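You operate a simulated robot arm through the tools that you are given. There is no shell and no other tool. Be economical: measure what you need, move in short steps, check, and stop when the job is done.

You run a simulated robot arm. Do the job below in one go: nothing can be reset, and whatever is moved stays where it is left.

Task
Put one of the beakers from the top of the instrument bench on the top of the small white table. Stack the yellow tubing reel from the top of the island bench on top of the green tubing reel. Take the ring on the top of the island bench and put it away on the low bench by the controller. Open the cups drawer, take the pellet on the top of the island bench and put it away in the inside of the cups drawer, then shut the drawer. Put the orange band beaker in the basin. Do these in any order. Set down upright: beaker, orange band beaker.

The check looks at the end state, three seconds after you hand in, the way a careful person would. Anything else that was tipped, shoved, dropped, spilled or broken makes it a failure.

Robot
A 7-joint arm with a fingered hand on a trunk, on a base that drives. Base frame: it is fixed to the floor where the robot stands at the start and does not move with it; the origin is under the middle of the robot, x ahead of it, y to its left, z up; the surface under the hand at the start is at about z = 850. Units: mm, degrees, N and s.
With the tool pointing down near the work surface it reaches from about 200 to 760 mm from the robot's upright axis, wherever it stands. Its first joint turns from -166.0 to 166.0 degrees. Places, roughly: basin [900, 600, 600]; beaker [250, -250, 1000]; cups drawer [-1500, 1500, 700]; inside of the cups drawer [-1600, 1500, 700]; low bench by the controller (62x15 cm) [3360, 4920, 800]; orange band beaker [1750, -1750, 1000]; pellet (3x3x2 cm) [1500, -1600, 900]; ring (11x11x2 cm) [1300, -1400, 900]; top of the small white table [200, 3200, 800]; tubing reel [1250, -1000, 750]. Payload 4 kg.
The tool frame sits at the grasp point between the pads (the TCP): z along the fingers, y along the line on which they close. The tips reach 28 mm beyond it. Largest opening 168 mm; the body of the gripper starts 79 mm behind the TCP. The gripper is a hand of 4 fingers: y runs from the thumb to the fingers, the wrist lies at [0, 0, -249] in the tool frame, and closing takes about 1.5 s.
Orientation is that of the tool frame in the base frame, as a unit quaternion [w, x, y, z]. With the fingers straight down and closing along the base's y, the tool's x points along the base's -x, its y along +y and its z along -z.

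Tools
- The arm moves only by the tool drive_tool. Its argument "series" is a list of rows, each a list of 6 numbers: the shift along the base's x, y, z in mm, then the turn, a rotation vector about the base's x, y, z in degrees. In form: [[x, y, z, rx, ry, rz], ...]. A call has 1 to 10 rows; each row shifts and turns the commanded pose from where the row before left it. "grip" is the closure in counts, from 0 (fully open) to 255 (shut), set as the call begins (left out, the last holds). Rows are played at 5 a second. More than 50 mm and 8.6 degrees between two rows, or a gripper value outside its range, and nothing of the call is played. A pose out of reach is approached as far as the arm can. The call stops where the force on the tool passes 40 N (or 10 N more than at its start, if that is more) or the arm is blocked; 0.2 s more then pass. The fingers move at their own pace (about 153 mm/s each) and stop on an object; they squeeze with about 21 N. The grip force told is the motor's: it shows also when the fingers shut on nothing. Time passes only in rows, and 0.2 s behind the last, so rows that do not move let the fingers close. The reply holds the time, the measured pose of the TCP, the force on the tool along the base axes, the opening and the grip force, in the units named above and with some noise, with the torque about the TCP (base axes, N m) and any sound that the robot's microphone picked up.
- Cameras (640 x 400 px; columns grow to the right, rows downward): "scene" is now at [-2.4, 111.8, 1497.5]; the picture's right is [-0.64, -0.77, 0.00], its down [-0.59, 0.49, -0.64] and it looks along [0.49, -0.41, -0.77] (base axes); focal length 272 px, centre (320, 200). "wrist" rides on the gripper at [60, -60, -110] in the tool frame; the picture's right is [0.71, 0.71, 0.00], its down [-0.56, 0.56, -0.61] and it looks along [-0.44, 0.43, 0.79] (tool axes); focal length 265 px, centre (320, 200). There is no depth. A picture from a camera that has moved, and an enlarged one, comes with that camera's place and axes in the base frame and with its lens.
- grab_frame(camera): a new picture of that camera. No time passes.
- raise_lower(by): slides the trunk up (or, below 0, down) by that many mm; the arm and the scene camera ride with it, the base frame stays. It gives what a move gives, with no picture.
- steer(legs): drives the robot by 1 to 6 legs, each [ahead, turn to the left] in mm and degrees, along the robot's own axes; the way and the turn of a leg run together, so that a leg with both is an arc; at most 1500 mm and 180 degrees a leg. The arm and the cameras ride along, it lands a little off, and it stops where it bumps. It gives what a move gives.
- set_grasp(shape): the hand has 4 fingers and takes this shape, open, in about a second: jaw (thumb against the fingers, like two jaws); tri (thumb and two fingers); tip (a fingertip pinch); poke (one finger out to press); point (the index stretched); flat (the hand flat); cup (the hand cupped); fist (a fist). The gripper value then closes the fingers along that shape, each until it touches; the sizes above hold for jaw. It gives what a move gives, with no picture.
- aim_head(pan, tilt): turns the head with the scene camera to pan (to the left, within 155 degrees either way) and tilt (down, from -29 to 69), counted from straight ahead of the robot. It gives what a move gives.
- enlarge(camera, box): a new picture of the part [left, top, right, bottom] of that camera's present view, enlarged. No time passes.
- hand_in(): hands the job in; it is judged then, once.

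Go step by step. Nothing tells you exact positions but the pictures and the camera data: compare them with the known pose of the tool, close in by small moves and look again before you grip or let go. The budget is 186 turns and 156 pictures, counting those below and the enlarged ones. Unless the task says otherwise, let go and move clear before handing in.

The tools are called after ">>>" as name(argument=value, ...) on one line, values as JSON. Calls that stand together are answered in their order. drive_tool: Moves the arm, as the interface text tells. Its arguments: {"type":"object","properties":{"series":{"type":"array"},"grip":{"type":"number"}},"required":["series"]} The other tools are called the same way: raise_lower (by) slides the trunk up or down; set_grasp (shape) gives the hand a shape; steer (legs) drives the base; aim_head (pan, tilt) turns the head that bears the scene camera; grab_frame (camera) takes a picture; enlarge (camera, box) takes an enlarged picture of a part of a camera's view; hand_in () hands the job in.

At the start:

```text
t: 0.0
ee_pos: [383.5, 43.9, 1172.7]
ee_rot: [-0.001, 0.0, 1.0, 0.0]
wrist_force: [0.1, -0.1, -0.9]
torque: [-0.03, 0.03, 0.0]
grip_width: 167.6
gripper_force: 0.1
shape: jaw
trunk travel left (down, up): [-525.0, 65.0]
robot x, y, heading: [1.2, -1.8, 0.1]
head pan, tilt: [-39.8, 50.2]
```

scene: 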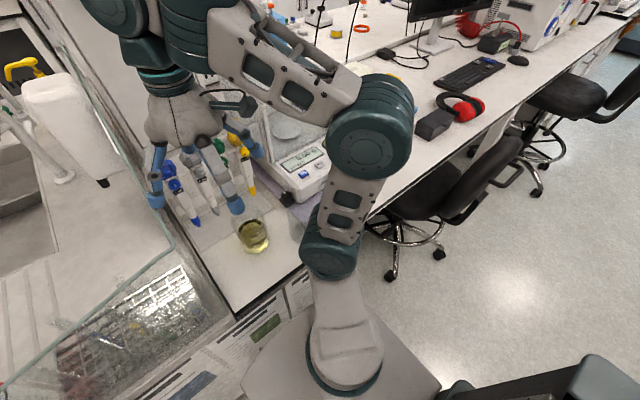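
wrist: 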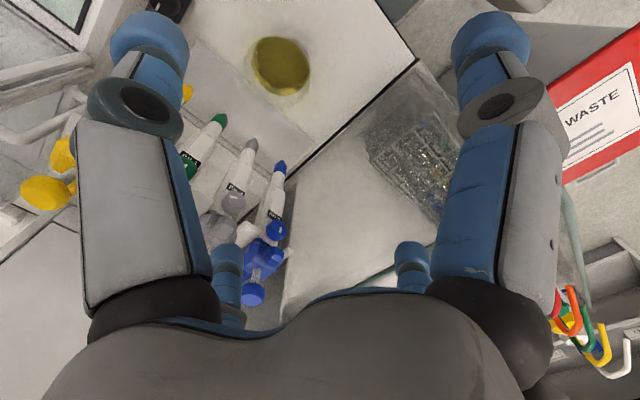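

I see a bench ahead with pipettes, a beaker with yellow liquid, and a balance. I'll look around with the head to map the room first.

>>> aim_head(pan=-60, tilt=20)

>>> grab_frame(camera="scene")

>>> aim_head(pan=30, tilt=25)

>>> grab_frame(camera="scene")

>>> aim_head(pan=110, tilt=20)

>>> grab_frame(camera="scene")

>>> aim_head(pan=-130, tilt=20)

>>> grab_frame(camera="scene")

```text
t: 0.9
ee_pos: [385.1, 44.6, 1172.4]
ee_rot: [0.0, 0.0, 1.0, 0.0]
wrist_force: [0.1, -1.0, -0.3]
torque: [-0.02, 0.0, -0.05]
grip_width: 168.0
gripper_force: 0.1
shape: jaw
trunk travel left (down, up): [-525.0, 65.0]
robot x, y, heading: [5.5, 0.1, -0.2]
head pan, tilt: [-60.0, 20.0]
```

```text
153 pictures are left
camera scene: at [-14.9, 80.3, 1543.3], right [-0.87, -0.5, 0.0], down [-0.17, 0.3, -0.94], along [0.47, -0.81, -0.34], focal length 272 px, centre (320, 200)
```

scene: 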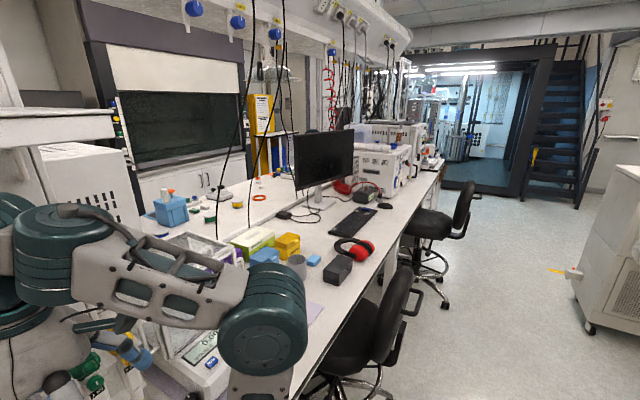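

```text
t: 2.6
ee_pos: [383.6, 42.7, 1173.3]
ee_rot: [0.0, 0.0, 1.0, 0.0]
wrist_force: [-0.8, -0.3, 0.5]
torque: [0.0, 0.0, -0.02]
grip_width: 168.0
gripper_force: 0.0
shape: jaw
trunk travel left (down, up): [-525.0, 65.0]
robot x, y, heading: [1.5, 1.1, -0.3]
head pan, tilt: [30.0, 25.0]
```

```text
152 pictures are left
camera scene: at [18.3, 206.9, 1535.3], right [0.5, -0.87, 0.0], down [-0.37, -0.21, -0.91], along [0.79, 0.45, -0.42], focal length 272 px, centre (320, 200)
```

scene: 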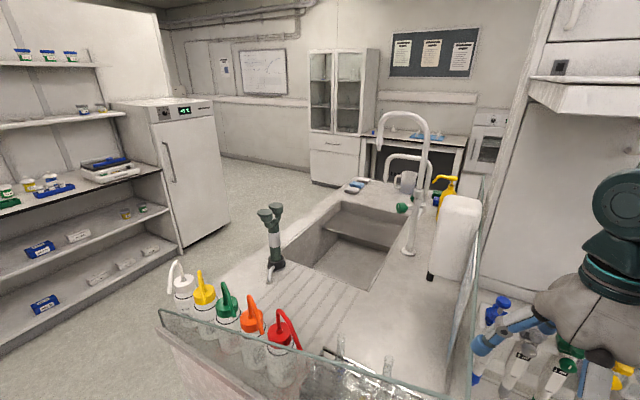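

```text
t: 4.1
ee_pos: [384.5, 43.3, 1173.5]
ee_rot: [0.0, 0.0, 1.0, 0.0]
wrist_force: [-0.3, -1.1, 0.3]
torque: [-0.02, 0.0, -0.02]
grip_width: 167.8
gripper_force: 0.1
shape: jaw
trunk travel left (down, up): [-525.0, 65.0]
robot x, y, heading: [-0.3, 0.8, 0.2]
head pan, tilt: [110.0, 20.0]
```

```text
151 pictures are left
camera scene: at [-93.3, 248.4, 1543.3], right [0.94, 0.34, 0.0], down [0.12, -0.32, -0.94], along [-0.32, 0.88, -0.34], focal length 272 px, centre (320, 200)
```

scene: 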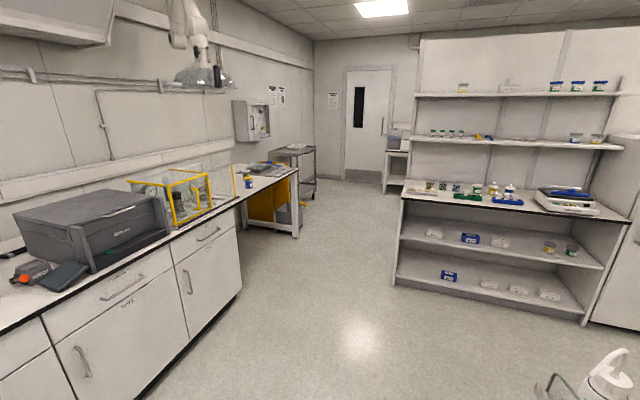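

```text
t: 7.5
ee_pos: [383.0, 44.0, 1174.9]
ee_rot: [0.0, 0.0, 1.0, 0.0]
wrist_force: [0.3, -1.2, 0.4]
torque: [-0.03, 0.0, 0.01]
grip_width: 168.0
gripper_force: 0.0
shape: jaw
trunk travel left (down, up): [-525.0, 65.0]
robot x, y, heading: [-1.3, -1.6, -0.0]
head pan, tilt: [-130.0, 20.0]
```

```text
150 pictures are left
camera scene: at [-121.3, 89.5, 1543.3], right [-0.77, 0.64, 0.0], down [0.22, 0.26, -0.94], along [-0.6, -0.72, -0.34], focal length 272 px, centre (320, 200)
```

scene: 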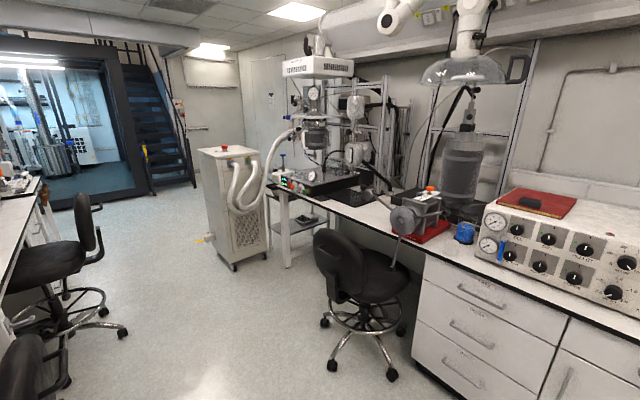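

The sink is front-left, the island bench runs off to the front-right, and there are cabinets along the left wall. I'll enlarge the key areas.

>>> aim_head(pan=110, tilt=20)

>>> enlarge(camera="scene", box=[230, 80, 430, 220])

>>> enlarge(camera="scene", box=[0, 200, 280, 400])

>>> aim_head(pan=40, tilt=20)

>>> enlarge(camera="scene", box=[280, 60, 600, 260])

>>> aim_head(pan=-50, tilt=20)

>>> enlarge(camera="scene", box=[160, 140, 480, 340])

>>> enlarge(camera="scene", box=[180, 140, 340, 240])

```text
t: 10.9
ee_pos: [384.4, 44.1, 1174.3]
ee_rot: [0.0, -0.001, 1.0, 0.0]
wrist_force: [0.3, -0.6, -0.6]
torque: [-0.02, -0.01, 0.0]
grip_width: 168.1
gripper_force: 0.0
shape: jaw
trunk travel left (down, up): [-525.0, 65.0]
robot x, y, heading: [2.8, -2.1, -0.0]
head pan, tilt: [110.0, 20.0]
```

```text
2.86 times, centred on (330, 150) of scene
camera zoom: at [-93.3, 248.4, 1543.4], right [0.94, 0.34, 0.0], down [0.12, -0.32, -0.94], along [-0.32, 0.88, -0.34], focal length 776 px, centre (291, 343)
```

zoom: 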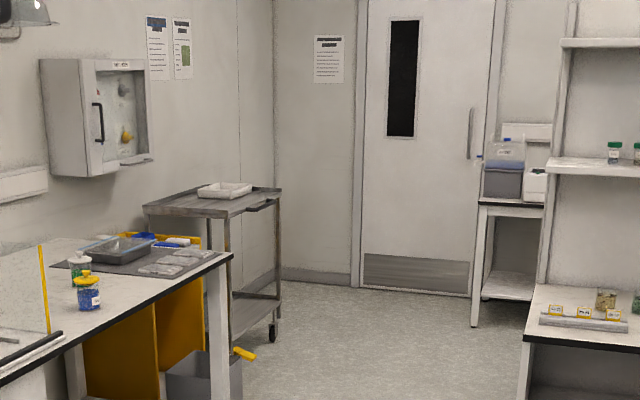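

```text
2.00 times, centred on (140, 300) of scene
camera zoom: at [-93.3, 248.4, 1543.4], right [0.94, 0.34, 0.0], down [0.12, -0.32, -0.94], along [-0.32, 0.88, -0.34], focal length 543 px, centre (680, 0)
```

zoom: 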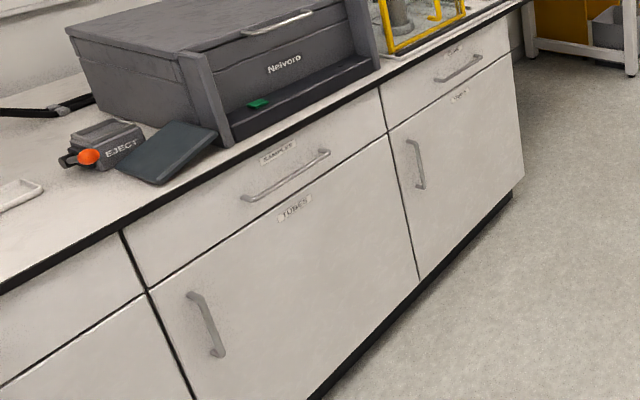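

```text
t: 12.3
ee_pos: [384.5, 44.0, 1174.0]
ee_rot: [0.0, 0.001, 1.0, 0.0]
wrist_force: [0.5, -0.9, 0.7]
torque: [0.0, -0.01, -0.01]
grip_width: 168.0
gripper_force: 0.0
shape: jaw
trunk travel left (down, up): [-525.0, 65.0]
robot x, y, heading: [-0.5, 1.4, -0.0]
head pan, tilt: [40.0, 20.0]
```

```text
2.00 times, centred on (440, 160) of scene
camera zoom: at [9.8, 220.8, 1543.3], right [0.64, -0.77, 0.0], down [-0.26, -0.22, -0.94], along [0.72, 0.6, -0.34], focal length 543 px, centre (80, 280)
```

zoom: 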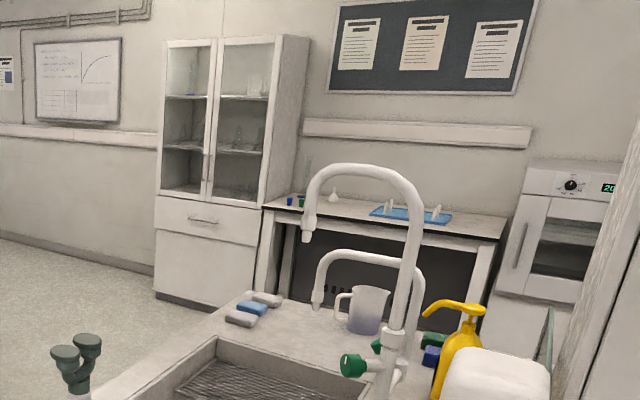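

```text
t: 14.0
ee_pos: [384.2, 44.5, 1173.7]
ee_rot: [0.0, 0.001, 1.0, 0.0]
wrist_force: [0.1, -0.5, 0.1]
torque: [-0.01, -0.01, -0.02]
grip_width: 167.9
gripper_force: 0.1
shape: jaw
trunk travel left (down, up): [-525.0, 65.0]
robot x, y, heading: [-3.2, 1.7, -0.0]
head pan, tilt: [-50.0, 20.0]
```

```text
2.00 times, centred on (320, 240) of scene
camera zoom: at [-1.6, 89.6, 1543.3], right [-0.77, -0.64, 0.0], down [-0.22, 0.26, -0.94], along [0.6, -0.72, -0.34], focal length 543 px, centre (320, 120)
```

zoom: 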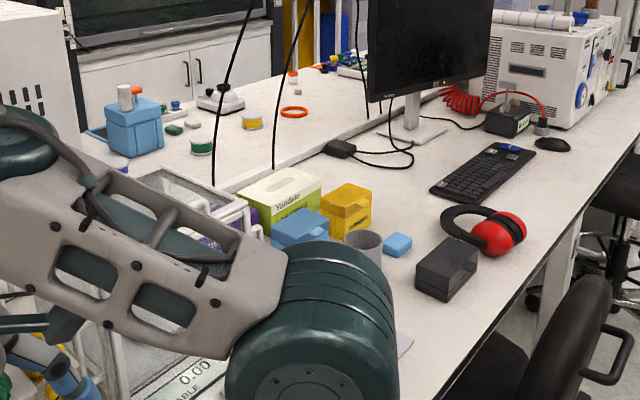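

```text
4.00 times, centred on (260, 190) of scene
camera zoom: at [-1.6, 89.6, 1543.3], right [-0.77, -0.64, 0.0], down [-0.22, 0.26, -0.94], along [0.6, -0.72, -0.34], focal length 1087 px, centre (560, 240)
```

zoom: 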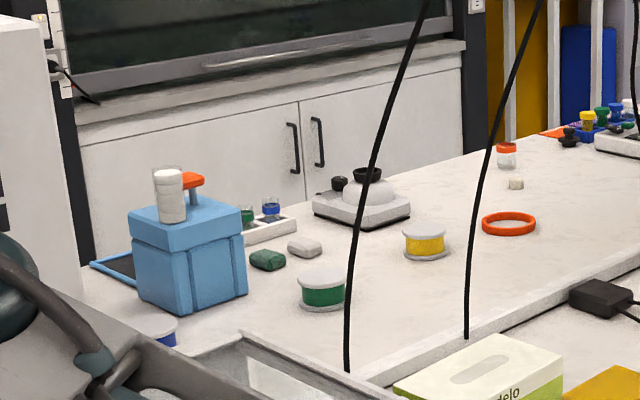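

I can locate the ring, pellet, orange-band beaker and reels on the far half of the island. Next I'll look at the near bench for beakers and check the left-side aisle.

>>> aim_head(pan=-20, tilt=55)

>>> grab_frame(camera="scene")

>>> aim_head(pan=-75, tilt=50)

>>> grab_frame(camera="scene")

>>> aim_head(pan=75, tilt=35)

>>> grab_frame(camera="scene")

>>> aim_head(pan=150, tilt=35)

>>> grab_frame(camera="scene")

```text
t: 15.0
ee_pos: [385.0, 43.8, 1173.5]
ee_rot: [0.0, 0.0, 1.0, 0.0]
wrist_force: [0.9, -0.7, 0.3]
torque: [-0.04, 0.02, 0.02]
grip_width: 168.0
gripper_force: 0.0
shape: jaw
trunk travel left (down, up): [-525.0, 65.0]
robot x, y, heading: [4.2, 2.6, -0.1]
head pan, tilt: [-20.0, 55.0]
```

```text
144 pictures are left
camera scene: at [6.3, 136.1, 1491.3], right [-0.34, -0.94, 0.0], down [-0.77, 0.28, -0.57], along [0.54, -0.2, -0.82], focal length 272 px, centre (320, 200)
```

scene: 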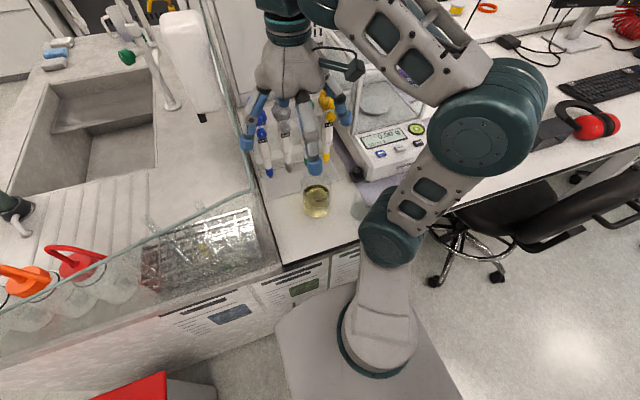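

```text
t: 16.2
ee_pos: [384.9, 44.8, 1174.1]
ee_rot: [0.0, 0.0, 1.0, 0.0]
wrist_force: [0.2, -0.5, -0.1]
torque: [-0.02, -0.04, -0.01]
grip_width: 167.9
gripper_force: 0.0
shape: jaw
trunk travel left (down, up): [-525.0, 65.0]
robot x, y, heading: [-2.0, 1.5, -0.0]
head pan, tilt: [-75.0, 50.0]
```

```text
143 pictures are left
camera scene: at [-41.5, 86.5, 1497.8], right [-0.97, -0.26, 0.0], down [-0.2, 0.74, -0.64], along [0.17, -0.62, -0.77], focal length 272 px, centre (320, 200)
```

scene: 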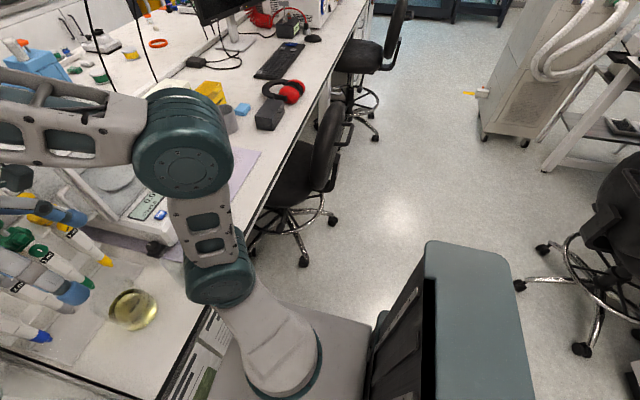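

```text
t: 18.6
ee_pos: [384.8, 44.7, 1172.6]
ee_rot: [0.0, 0.0, 1.0, 0.001]
wrist_force: [-0.7, -1.0, 0.4]
torque: [-0.01, -0.02, -0.02]
grip_width: 167.7
gripper_force: 0.0
shape: jaw
trunk travel left (down, up): [-525.0, 65.0]
robot x, y, heading: [-1.9, 4.8, -0.3]
head pan, tilt: [75.0, 35.0]
```

```text
142 pictures are left
camera scene: at [-38.6, 245.9, 1519.5], right [0.97, -0.26, 0.0], down [-0.15, -0.55, -0.82], along [0.21, 0.79, -0.57], focal length 272 px, centre (320, 200)
```

scene: 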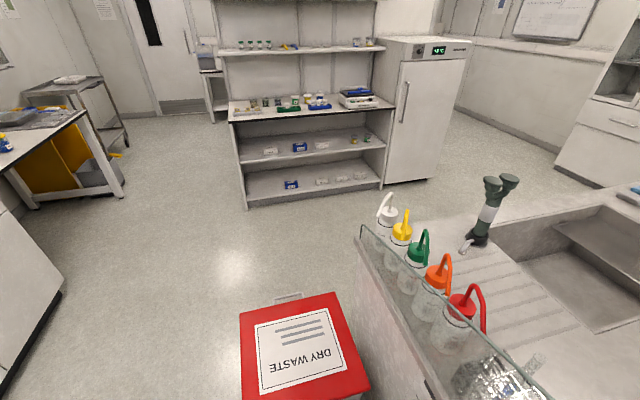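

```text
t: 20.0
ee_pos: [384.8, 44.3, 1173.3]
ee_rot: [0.0, 0.0, 1.0, 0.0]
wrist_force: [-0.2, -0.8, -0.1]
torque: [-0.06, -0.02, -0.03]
grip_width: 167.8
gripper_force: 0.0
shape: jaw
trunk travel left (down, up): [-525.0, 65.0]
robot x, y, heading: [1.0, 2.9, -0.1]
head pan, tilt: [150.0, 35.0]
```

```text
141 pictures are left
camera scene: at [-137.7, 204.9, 1519.5], right [0.5, 0.87, 0.0], down [0.5, -0.29, -0.82], along [-0.71, 0.41, -0.57], focal length 272 px, centre (320, 200)
```

scene: 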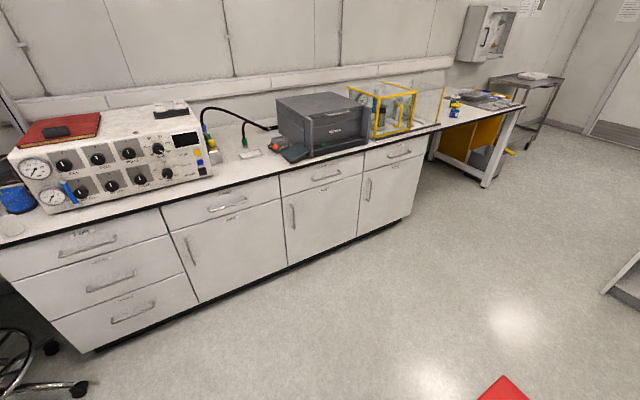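

The bench in front holds a yellow-liquid beaker and perhaps an empty clear one beside the arm's elbow. I'll enlarge to check.

>>> aim_head(pan=-20, tilt=60)

>>> enlarge(camera="scene", box=[240, 110, 400, 230])

>>> drive_tool(series=[[0, -40, 0, 0, 0, 0], [0, -40, 0, 0, 0, 0], [0, -40, 0, 0, 0, 0], [-20, -20, 0, 0, 0, 0]])

>>> grab_frame(camera="wrist")

>>> grab_frame(camera="scene")

```text
t: 22.6
ee_pos: [384.4, 44.2, 1173.7]
ee_rot: [0.0, 0.0, 1.0, 0.001]
wrist_force: [-0.5, -1.0, 0.2]
torque: [-0.04, -0.04, 0.01]
grip_width: 168.1
gripper_force: 0.0
shape: jaw
trunk travel left (down, up): [-525.0, 65.0]
robot x, y, heading: [-0.5, 2.6, 0.1]
head pan, tilt: [-20.0, 60.0]
```

```text
3.33 times, centred on (320, 170) of scene
camera zoom: at [1.2, 138.1, 1485.2], right [-0.34, -0.94, 0.0], down [-0.81, 0.3, -0.5], along [0.47, -0.17, -0.87], focal length 906 px, centre (320, 300)
```

zoom: 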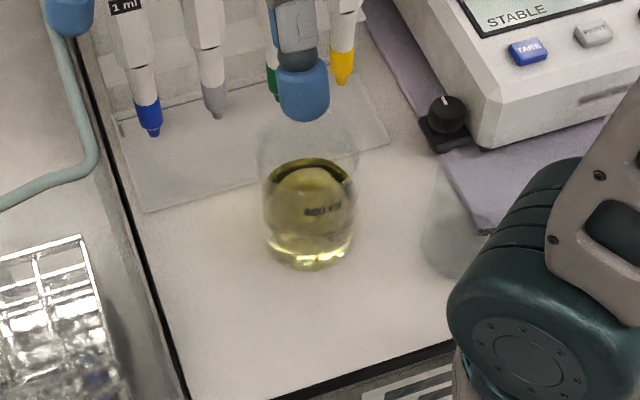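

```text
t: 23.6
ee_pos: [365.3, -94.6, 1175.4]
ee_rot: [0.001, 0.001, 1.0, 0.0]
wrist_force: [0.0, 0.1, -0.3]
torque: [0.01, 0.02, -0.02]
grip_width: 167.7
gripper_force: 0.1
shape: jaw
trunk travel left (down, up): [-525.0, 65.0]
robot x, y, heading: [3.0, 0.4, 0.3]
head pan, tilt: [-20.0, 60.0]
```

```text
139 pictures are left
camera wrist: at [303.7, -153.7, 1286.1], right [-0.71, 0.71, 0.0], down [0.56, 0.56, 0.61], along [0.44, 0.43, -0.79], focal length 265 px, centre (320, 200)
```

wrist: 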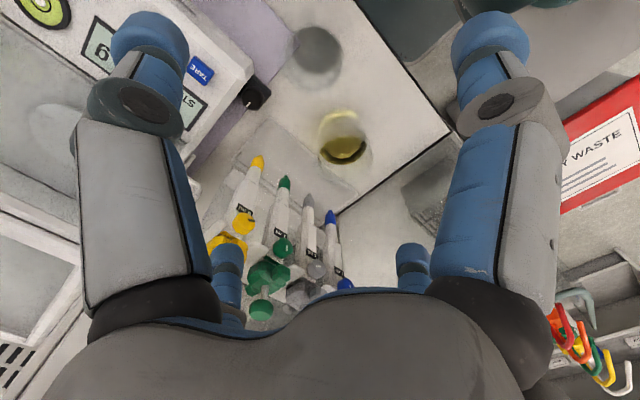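

```text
138 pictures are left
camera scene: at [0.9, 137.8, 1485.2], right [-0.34, -0.94, 0.0], down [-0.81, 0.3, -0.5], along [0.47, -0.17, -0.87], focal length 272 px, centre (320, 200)
```

scene: 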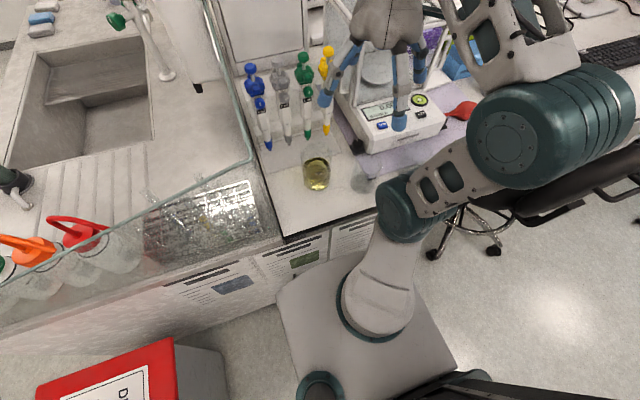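

There is an empty beaker at about (352,-106) next to the yellow one. I'll rotate the hand so its closing line avoids the yellow beaker, then centre over the empty one and descend partway.

>>> drive_tool(series=[[-3, -2, -10, 0, 0, 8], [-3, -2, -10, 0, 0, 8], [-3, -2, -10, 0, 0, 8], [-2, -2, -20, 0, 0, 8], [-2, -2, -20, 0, 0, 8], [0, -1, -20, 0, 0, 8], [0, 0, -20, 0, 0, 8], [0, 0, -20, 0, 0, 4]])

>>> grab_frame(camera="wrist")

>>> enlarge(camera="scene", box=[260, 60, 460, 200])

```text
t: 25.4
ee_pos: [352.1, -106.9, 1045.1]
ee_rot: [0.002, -0.501, 0.865, 0.0]
wrist_force: [0.2, 0.1, 0.3]
torque: [0.01, 0.02, -0.03]
grip_width: 168.1
gripper_force: 0.1
shape: jaw
trunk travel left (down, up): [-525.0, 65.0]
robot x, y, heading: [-0.0, 0.6, 0.1]
head pan, tilt: [-20.0, 60.0]
```

```text
137 pictures are left
camera wrist: at [372.6, -188.1, 1154.4], right [-0.97, -0.26, 0.0], down [-0.21, 0.76, 0.61], along [-0.16, 0.59, -0.79], focal length 265 px, centre (320, 200)
```

wrist: 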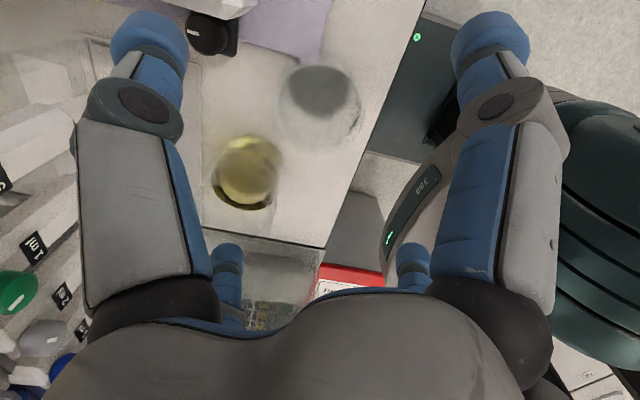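

```text
2.86 times, centred on (360, 130) of scene
camera zoom: at [1.1, 137.9, 1485.2], right [-0.34, -0.94, 0.0], down [-0.81, 0.3, -0.5], along [0.47, -0.17, -0.87], focal length 776 px, centre (206, 400)
```

zoom: 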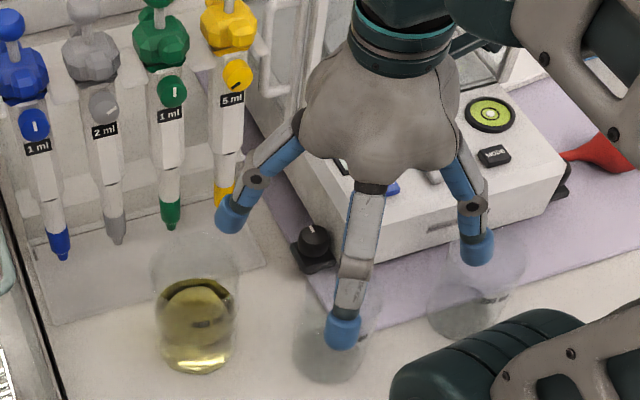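

Three beakers are present; I'll take the middle empty one. A close wrist view will fix its centre.

>>> enlarge(camera="wrist", box=[200, 20, 440, 170])

```text
2.67 times, centred on (320, 95) of wrist
camera zoom: at [372.6, -188.1, 1154.4], right [-0.97, -0.26, 0.0], down [-0.21, 0.76, 0.61], along [-0.16, 0.59, -0.79], focal length 708 px, centre (320, 480)
```

zoom: 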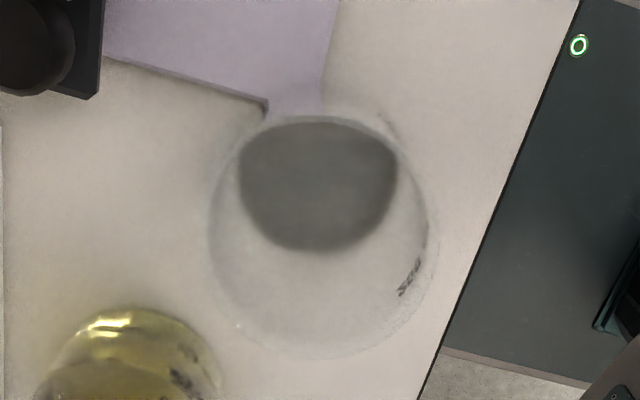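

The beaker centre is about (352,-112). I'll partly close the hand, then descend straight down over it.

>>> drive_tool(series=[[0, -5, -10, 0, 0, 0], [0, 0, -20, 0, 0, 0], [0, 0, -20, 0, 0, 0], [0, 0, -20, 0, 0, 0]], grip=55)

>>> grab_frame(camera="wrist")

>>> enlarge(camera="scene", box=[260, 90, 440, 210])

```text
t: 26.4
ee_pos: [352.3, -113.1, 973.0]
ee_rot: [0.001, -0.5, 0.866, -0.001]
wrist_force: [0.6, 0.8, -0.3]
torque: [-0.01, -0.04, 0.0]
grip_width: 131.7
gripper_force: 0.1
shape: jaw
trunk travel left (down, up): [-525.0, 65.0]
robot x, y, heading: [1.5, 0.5, 0.0]
head pan, tilt: [-20.0, 60.0]
```

```text
134 pictures are left
camera wrist: at [373.1, -193.8, 1084.7], right [-0.97, -0.26, 0.0], down [-0.21, 0.76, 0.61], along [-0.16, 0.59, -0.79], focal length 265 px, centre (320, 200)
```

wrist: 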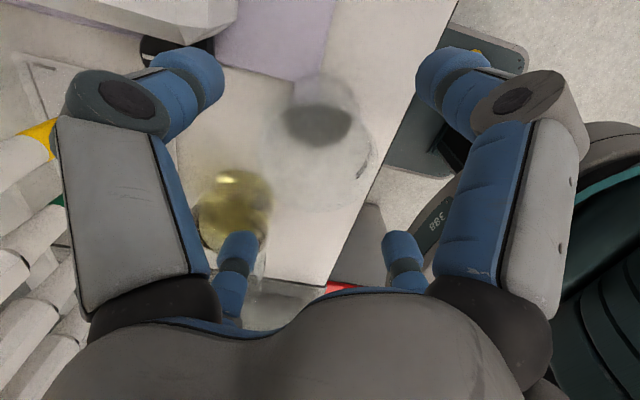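

```text
3.33 times, centred on (350, 150) of scene
camera zoom: at [1.2, 138.1, 1485.2], right [-0.34, -0.94, 0.0], down [-0.81, 0.3, -0.5], along [0.47, -0.17, -0.87], focal length 906 px, centre (220, 367)
```

zoom: 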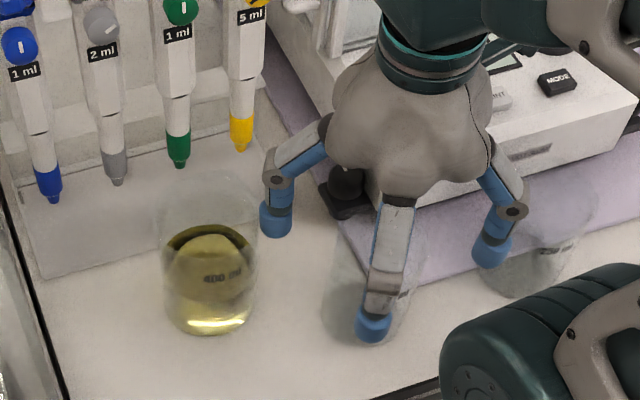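

The hand has four fingers arranged in a cross, so I'll rotate back 30° so that each finger falls between neighbouring objects, then descend.

>>> drive_tool(series=[[0, 0, 0, 0, 0, -8], [0, 0, 0, 0, 0, -8], [0, 0, 0, 0, 0, -8], [0, 0, 0, 0, 0, -6], [0, 0, -25, 0, 0, 0], [0, 0, -25, 0, 0, 0], [0, 0, -20, 0, 0, 0], [0, 0, -5, 0, 0, 0]])

>>> grab_frame(camera="wrist")

>>> enlarge(camera="scene", box=[260, 90, 440, 210])

```text
t: 28.2
ee_pos: [351.3, -111.8, 898.2]
ee_rot: [0.001, -0.259, 0.966, -0.001]
wrist_force: [0.6, -0.6, 0.3]
torque: [-0.02, 0.01, 0.02]
grip_width: 132.1
gripper_force: 0.1
shape: jaw
trunk travel left (down, up): [-525.0, 65.0]
robot x, y, heading: [1.7, -0.8, 0.0]
head pan, tilt: [-20.0, 60.0]
```

```text
132 pictures are left
camera wrist: at [328.2, -192.4, 1009.0], right [-0.97, 0.26, 0.0], down [0.2, 0.76, 0.61], along [0.16, 0.59, -0.79], focal length 265 px, centre (320, 200)
```

wrist: 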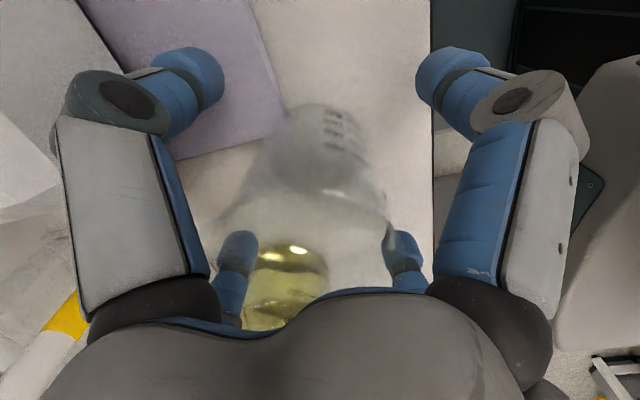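

```text
3.33 times, centred on (350, 150) of scene
camera zoom: at [1.1, 138.0, 1485.2], right [-0.34, -0.94, 0.0], down [-0.81, 0.3, -0.5], along [0.47, -0.17, -0.87], focal length 906 px, centre (220, 367)
```

zoom: 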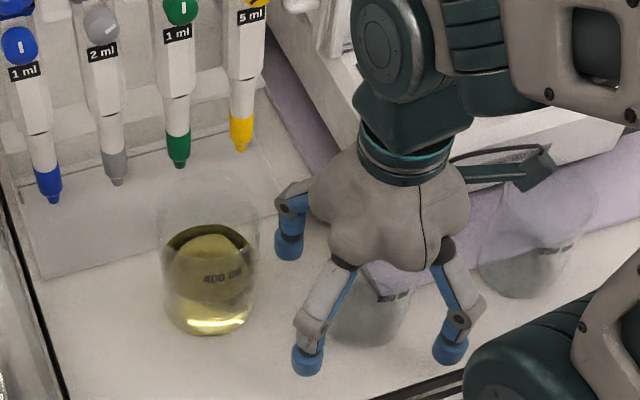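

The fingers straddle the beaker cleanly with clearance all round. Closing now.

>>> drive_tool(series=[[0, 0, 0, 0, 0, 0], [0, 0, 0, 0, 0, 0], [0, 0, 0, 0, 0, 0], [0, 0, 0, 0, 0, 0], [0, 0, 0, 0, 0, 0], [0, 0, 0, 0, 0, 0], [0, 0, 0, 0, 0, 0], [0, 0, 0, 0, 0, 0]], grip=255)

>>> grab_frame(camera="wrist")

```text
t: 30.0
ee_pos: [351.6, -112.6, 898.6]
ee_rot: [0.0, -0.259, 0.966, 0.0]
wrist_force: [0.0, 1.1, -0.7]
torque: [-0.24, -0.01, 0.07]
grip_width: 61.7
gripper_force: 21.5
shape: jaw
trunk travel left (down, up): [-525.0, 65.0]
robot x, y, heading: [0.6, -0.1, -0.2]
head pan, tilt: [-20.0, 60.0]
```

```text
130 pictures are left
camera wrist: at [328.2, -192.2, 1009.1], right [-0.97, 0.26, 0.0], down [0.2, 0.76, 0.61], along [0.16, 0.59, -0.79], focal length 265 px, centre (320, 200)
```

wrist: 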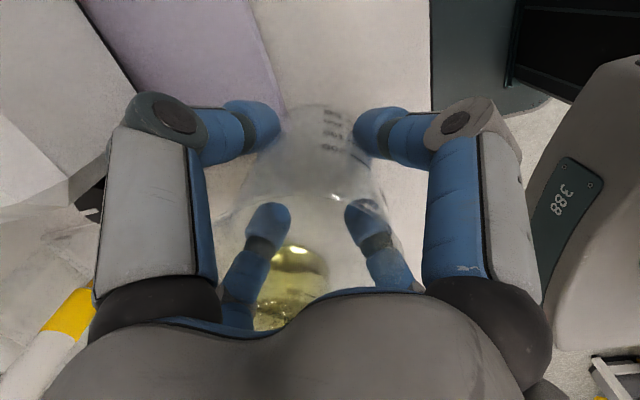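

Gripped at 62 mm. Lifting and checking.

>>> drive_tool(series=[[0, 0, 20, 0, 0, 0], [0, 0, 30, 0, 0, 0], [0, 0, 40, 0, 0, 0], [0, 0, 40, 0, 0, 0], [0, 0, 50, 0, 0, 0], [0, 0, 50, 0, 0, 0], [0, 0, 50, 0, 0, 0]])

>>> grab_frame(camera="wrist")

>>> grab_frame(camera="scene")

```text
t: 30.3
ee_pos: [349.7, -111.0, 900.6]
ee_rot: [-0.004, -0.26, 0.965, 0.001]
wrist_force: [7.6, 0.7, -29.1]
torque: [0.07, -0.11, 0.01]
grip_width: 60.2
gripper_force: 21.1
shape: jaw
trunk travel left (down, up): [-525.0, 65.0]
robot x, y, heading: [0.8, -1.9, 0.1]
head pan, tilt: [-20.0, 60.0]
stopped in row 1: the force on the tool passed its limit at 43 N (the readings are from after the stop); the commanded pose is now the measured one
```

```text
129 pictures are left
camera wrist: at [328.8, -192.4, 1012.0], right [-0.97, 0.26, 0.01], down [0.21, 0.76, 0.61], along [0.15, 0.59, -0.79], focal length 265 px, centre (320, 200)
```

wrist: 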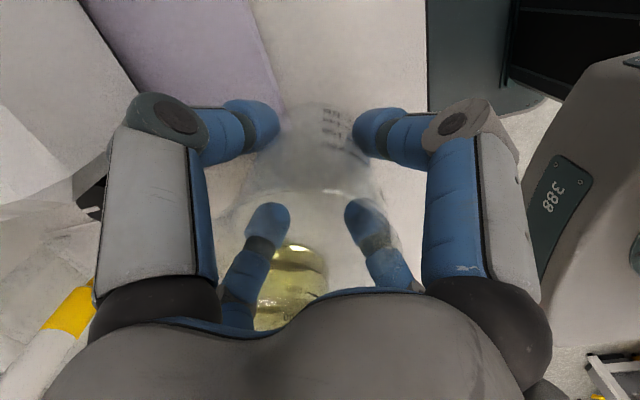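

```text
128 pictures are left
camera scene: at [3.6, 137.6, 1484.6], right [-0.34, -0.94, 0.0], down [-0.81, 0.3, -0.5], along [0.47, -0.17, -0.87], focal length 272 px, centre (320, 200)
```

scene: 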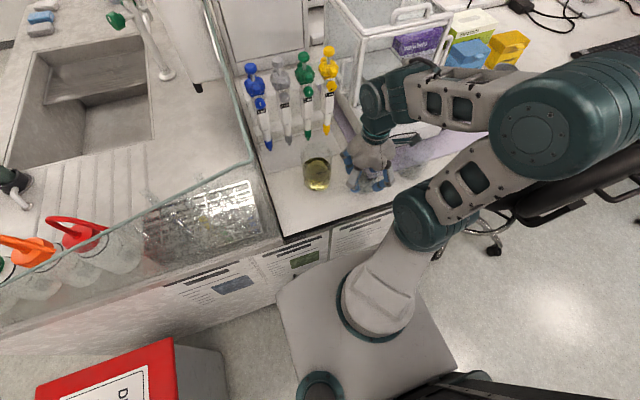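

The lift stopped on a 43 N pull. I'll check the force with the arm at rest and take a closer look at what's holding it.

>>> drive_tool(series=[[0, 0, 0, 0, 0, 0], [0, 0, 0, 0, 0, 0]])

>>> enlarge(camera="scene", box=[310, 100, 440, 210])

>>> enlarge(camera="wrist", box=[200, 60, 440, 330])

```text
t: 31.0
ee_pos: [350.5, -110.0, 901.7]
ee_rot: [-0.005, -0.26, 0.966, 0.002]
wrist_force: [9.4, 0.0, -29.6]
torque: [0.0, -0.14, -0.02]
grip_width: 60.2
gripper_force: 21.3
shape: jaw
trunk travel left (down, up): [-525.0, 65.0]
robot x, y, heading: [2.2, -1.6, 0.1]
head pan, tilt: [-20.0, 60.0]
stopped in row 2: the force on the tool passed its limit at 41 N (the readings are from after the stop); the commanded pose is now the measured one
```

```text
3.64 times, centred on (375, 155) of scene
camera zoom: at [4.3, 137.5, 1485.3], right [-0.34, -0.94, 0.0], down [-0.82, 0.3, -0.5], along [0.47, -0.17, -0.87], focal length 988 px, centre (120, 364)
```

zoom: 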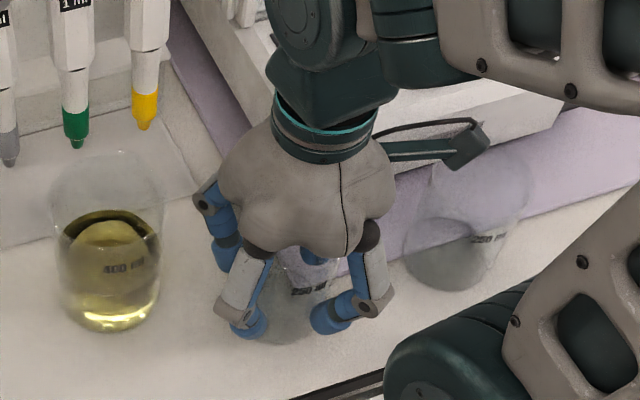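

```text
1.48 times, centred on (320, 195) of wrist
camera zoom: at [329.1, -192.3, 1012.0], right [-0.97, 0.26, 0.01], down [0.21, 0.76, 0.61], along [0.15, 0.59, -0.79], focal length 393 px, centre (320, 207)
```

zoom: 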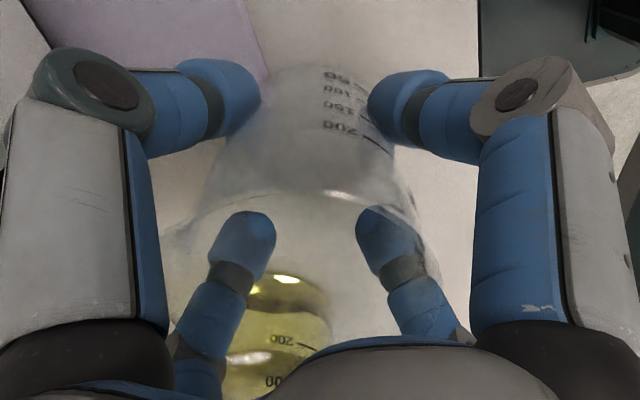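

Something resists steadily (about 30 N). I'll release, check the free force, and look at how things lie before regripping.

>>> drive_tool(series=[[0, 0, 0, 0, 0, 0], [0, 0, 0, 0, 0, 0], [0, 0, 0, 0, 0, 0]], grip=55)

>>> drive_tool(series=[[0, 0, 2, 0, 0, 0], [0, 0, 2, 0, 0, 0], [0, 0, 2, 0, 0, 0]])

>>> grab_frame(camera="wrist")

>>> enlarge(camera="scene", box=[310, 100, 440, 210])

```text
t: 31.8
ee_pos: [350.0, -112.2, 902.4]
ee_rot: [-0.004, -0.26, 0.965, 0.001]
wrist_force: [0.6, 0.4, 0.1]
torque: [0.01, -0.04, -0.02]
grip_width: 131.3
gripper_force: 0.0
shape: jaw
trunk travel left (down, up): [-525.0, 65.0]
robot x, y, heading: [1.6, 2.4, -0.0]
head pan, tilt: [-20.0, 60.0]
```

```text
t: 32.6
ee_pos: [349.1, -112.5, 908.1]
ee_rot: [-0.005, -0.26, 0.965, 0.0]
wrist_force: [-1.4, -0.3, -0.6]
torque: [-0.02, 0.02, -0.01]
grip_width: 131.2
gripper_force: 0.1
shape: jaw
trunk travel left (down, up): [-525.0, 65.0]
robot x, y, heading: [1.4, -3.2, -0.2]
head pan, tilt: [-20.0, 60.0]
```

```text
125 pictures are left
camera wrist: at [326.8, -191.8, 1019.4], right [-0.97, 0.26, 0.01], down [0.21, 0.76, 0.61], along [0.15, 0.59, -0.79], focal length 265 px, centre (320, 200)
```

wrist: 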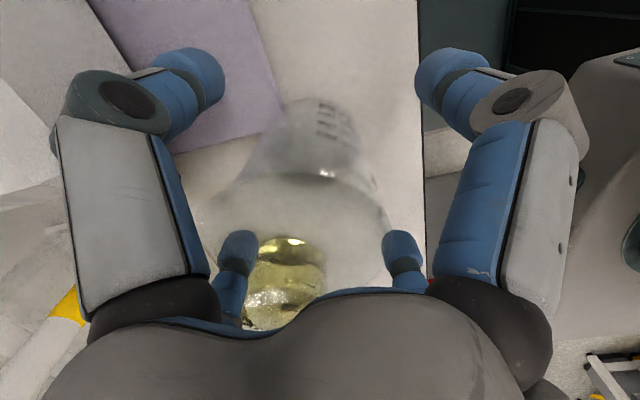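

```text
3.64 times, centred on (375, 155) of scene
camera zoom: at [1.1, 138.1, 1485.2], right [-0.34, -0.94, 0.0], down [-0.81, 0.3, -0.5], along [0.47, -0.17, -0.87], focal length 988 px, centre (120, 364)
```

zoom: 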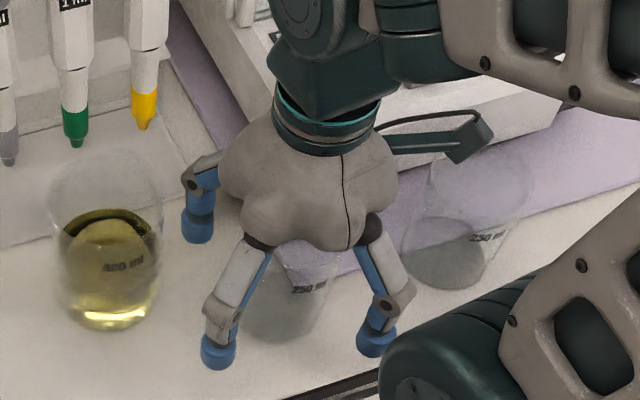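

The beaker didn't budge, as if fixed to the bench. I'll try the right-hand 250 ml beaker instead, rising clear first.

>>> drive_tool(series=[[0, 0, 30, 0, 0, 0], [0, 0, 40, 0, 0, 0], [0, 0, 45, 0, 0, 0], [0, 0, 45, 0, 0, 0], [0, -40, 0, 0, 0, 0], [0, -40, 0, 0, 0, 0], [0, -40, 0, 0, 0, 0]])

>>> grab_frame(camera="wrist")

>>> enlarge(camera="scene", box=[300, 80, 460, 200])

```text
t: 34.2
ee_pos: [350.8, -231.9, 1067.9]
ee_rot: [-0.004, -0.261, 0.965, 0.0]
wrist_force: [0.2, 0.2, 0.1]
torque: [-0.02, 0.0, 0.0]
grip_width: 131.6
gripper_force: 0.0
shape: jaw
trunk travel left (down, up): [-525.0, 65.0]
robot x, y, heading: [1.5, -2.7, 0.3]
head pan, tilt: [-20.0, 60.0]
```

```text
123 pictures are left
camera wrist: at [329.3, -311.5, 1179.1], right [-0.97, 0.26, 0.01], down [0.21, 0.76, 0.61], along [0.15, 0.59, -0.79], focal length 265 px, centre (320, 200)
```

wrist: 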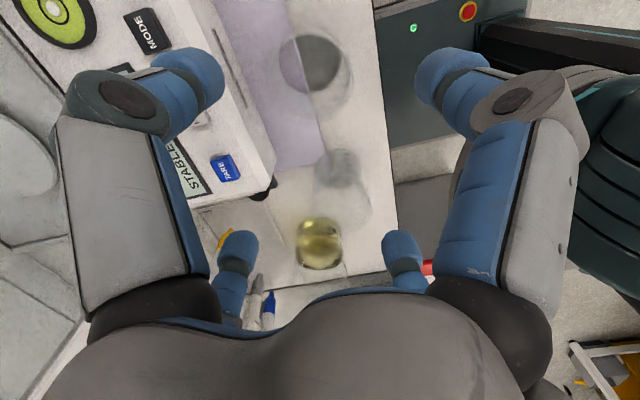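

```text
3.33 times, centred on (380, 140) of scene
camera zoom: at [1.2, 137.8, 1485.2], right [-0.34, -0.94, 0.0], down [-0.81, 0.3, -0.5], along [0.47, -0.17, -0.87], focal length 906 px, centre (120, 400)
```

zoom: 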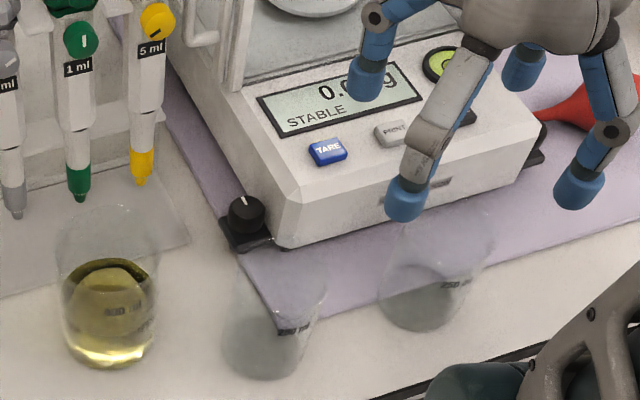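

The right beaker is at about (347,-259), with the balance front at x≈440. I'll rotate 15° more for best finger clearance, centre and descend.

>>> drive_tool(series=[[-2, -14, -20, 0, 0, 8], [-2, -13, -30, 0, 0, 7], [0, 0, -30, 0, 0, 0], [0, 0, -20, 0, 0, 0]])

>>> enlarge(camera="scene", box=[300, 80, 460, 200])

>>> enlarge(camera="wrist", box=[200, 20, 440, 170])

```text
t: 35.2
ee_pos: [344.5, -260.5, 967.2]
ee_rot: [-0.004, -0.384, 0.923, 0.0]
wrist_force: [-0.1, 0.5, 0.4]
torque: [-0.01, -0.04, -0.05]
grip_width: 131.5
gripper_force: 0.1
shape: jaw
trunk travel left (down, up): [-525.0, 65.0]
robot x, y, heading: [-0.3, -2.0, 0.1]
head pan, tilt: [-20.0, 60.0]
```

```text
3.33 times, centred on (380, 140) of scene
camera zoom: at [1.2, 138.1, 1485.2], right [-0.34, -0.94, 0.0], down [-0.81, 0.3, -0.5], along [0.47, -0.17, -0.87], focal length 906 px, centre (120, 400)
```

zoom: 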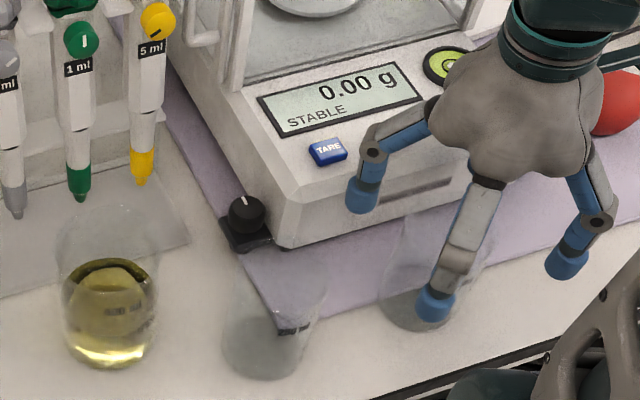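

```text
2.67 times, centred on (320, 95) of wrist
camera zoom: at [345.4, -343.7, 1077.8], right [-1.0, 0.0, 0.01], down [0.0, 0.79, 0.61], along [-0.01, 0.61, -0.79], focal length 708 px, centre (320, 480)
```

zoom: 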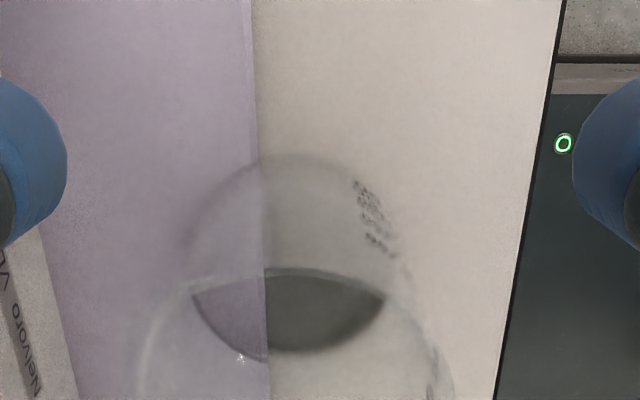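

Centre is about (351,-260). Fingers are clear; descending the rest of the way and closing.

>>> drive_tool(series=[[6, 0, -20, 0, 0, 0], [0, 0, -25, 0, 0, 0], [0, 0, -22, 0, 0, 0]])

>>> enlarge(camera="scene", box=[300, 80, 460, 200])

>>> drive_tool(series=[[0, 0, 0, 0, 0, 0], [0, 0, 0, 0, 0, 0], [0, 0, 0, 0, 0, 0], [0, 0, 0, 0, 0, 0], [0, 0, 0, 0, 0, 0], [0, 0, 0, 0, 0, 0], [0, 0, 0, 0, 0, 0], [0, 0, 0, 0, 0, 0]], grip=255)

>>> drive_tool(series=[[0, 0, 4, 0, 0, 0], [0, 0, 4, 0, 0, 0], [0, 0, 4, 0, 0, 0], [0, 0, 8, 0, 0, 0]])

>>> enlarge(camera="scene", box=[300, 80, 460, 200])

```text
t: 36.0
ee_pos: [349.4, -257.9, 900.5]
ee_rot: [-0.003, -0.384, 0.923, 0.0]
wrist_force: [0.0, -0.1, -0.2]
torque: [0.01, -0.01, 0.04]
grip_width: 131.6
gripper_force: 0.2
shape: jaw
trunk travel left (down, up): [-525.0, 65.0]
robot x, y, heading: [1.8, 2.9, 0.1]
head pan, tilt: [-20.0, 60.0]
```

```text
3.33 times, centred on (380, 140) of scene
camera zoom: at [1.1, 138.0, 1485.2], right [-0.34, -0.94, 0.0], down [-0.81, 0.3, -0.5], along [0.47, -0.17, -0.87], focal length 906 px, centre (120, 400)
```

zoom: 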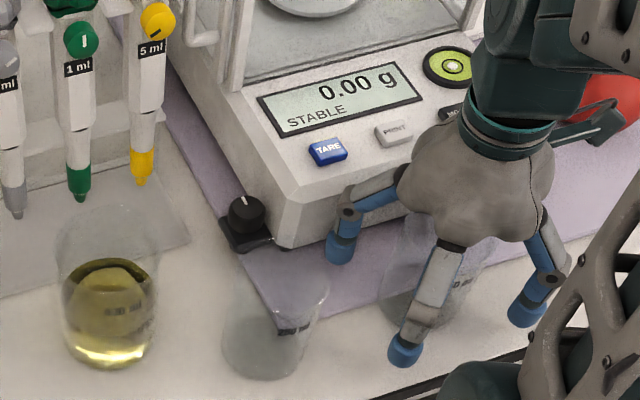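

```text
t: 37.8
ee_pos: [348.6, -258.4, 901.5]
ee_rot: [-0.003, -0.383, 0.924, -0.001]
wrist_force: [3.3, -5.5, 30.1]
torque: [-0.14, -0.56, -0.09]
grip_width: 66.9
gripper_force: 21.3
shape: jaw
trunk travel left (down, up): [-525.0, 65.0]
robot x, y, heading: [3.6, -3.8, -0.1]
head pan, tilt: [-20.0, 60.0]
```

```text
t: 38.8
ee_pos: [349.7, -257.2, 921.4]
ee_rot: [-0.003, -0.384, 0.923, 0.001]
wrist_force: [-0.5, -0.1, -1.5]
torque: [-0.01, 0.01, 0.0]
grip_width: 66.9
gripper_force: 21.5
shape: jaw
trunk travel left (down, up): [-525.0, 65.0]
robot x, y, heading: [0.4, -1.8, -0.0]
head pan, tilt: [-20.0, 60.0]
```

```text
3.33 times, centred on (380, 140) of scene
camera zoom: at [1.1, 138.0, 1485.1], right [-0.34, -0.94, 0.0], down [-0.81, 0.3, -0.5], along [0.47, -0.17, -0.87], focal length 906 px, centre (120, 400)
```

zoom: 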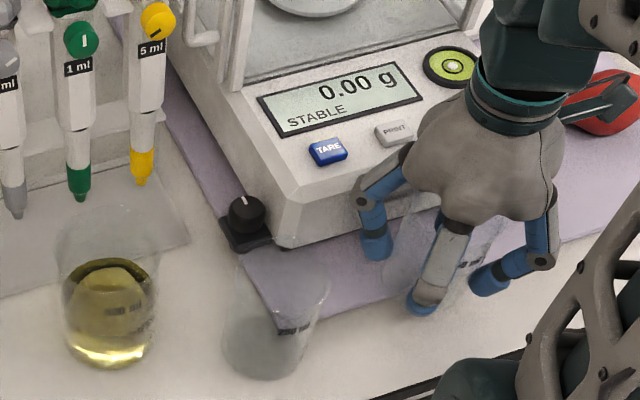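

This one lifts freely. Raising it well clear of everything and checking the hold.

>>> drive_tool(series=[[0, 0, 40, 0, 0, 0], [0, 0, 45, 0, 0, 0], [0, 0, 45, 0, 0, 0], [0, 0, 45, 0, 0, 0], [0, 0, 45, 0, 0, 0], [-10, 0, 45, 0, 0, 0]])

>>> grab_frame(camera="wrist")

>>> grab_frame(camera="scene")

```text
t: 40.2
ee_pos: [343.7, -263.8, 1182.9]
ee_rot: [-0.004, -0.384, 0.923, 0.0]
wrist_force: [0.2, -0.1, -2.0]
torque: [0.0, 0.03, 0.01]
grip_width: 66.4
gripper_force: 21.3
shape: jaw
out of reach, approached as far as the arm can: row 4
trunk travel left (down, up): [-525.0, 65.0]
robot x, y, heading: [-0.8, -2.8, 0.2]
head pan, tilt: [-20.0, 60.0]
```

```text
117 pictures are left
camera wrist: at [343.9, -346.5, 1293.8], right [-1.0, 0.0, 0.01], down [0.0, 0.79, 0.61], along [-0.01, 0.61, -0.79], focal length 265 px, centre (320, 200)
```

wrist: 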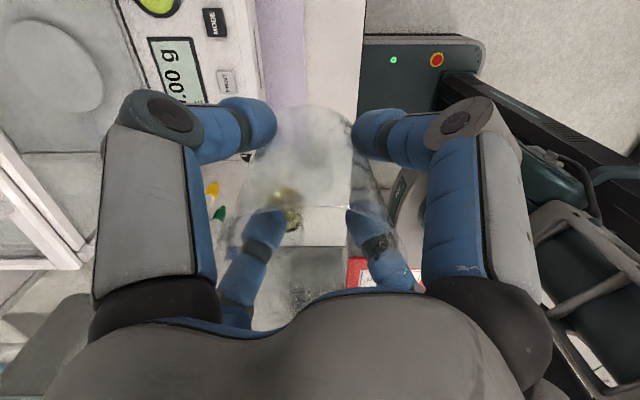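

```text
116 pictures are left
camera scene: at [1.0, 137.9, 1485.2], right [-0.34, -0.94, 0.0], down [-0.81, 0.3, -0.5], along [0.47, -0.17, -0.87], focal length 272 px, centre (320, 200)
```

scene: 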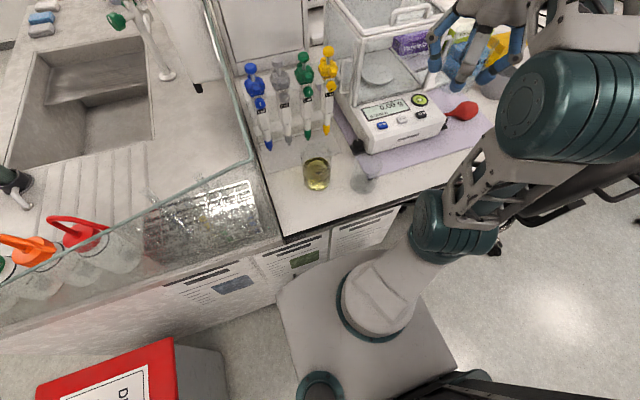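

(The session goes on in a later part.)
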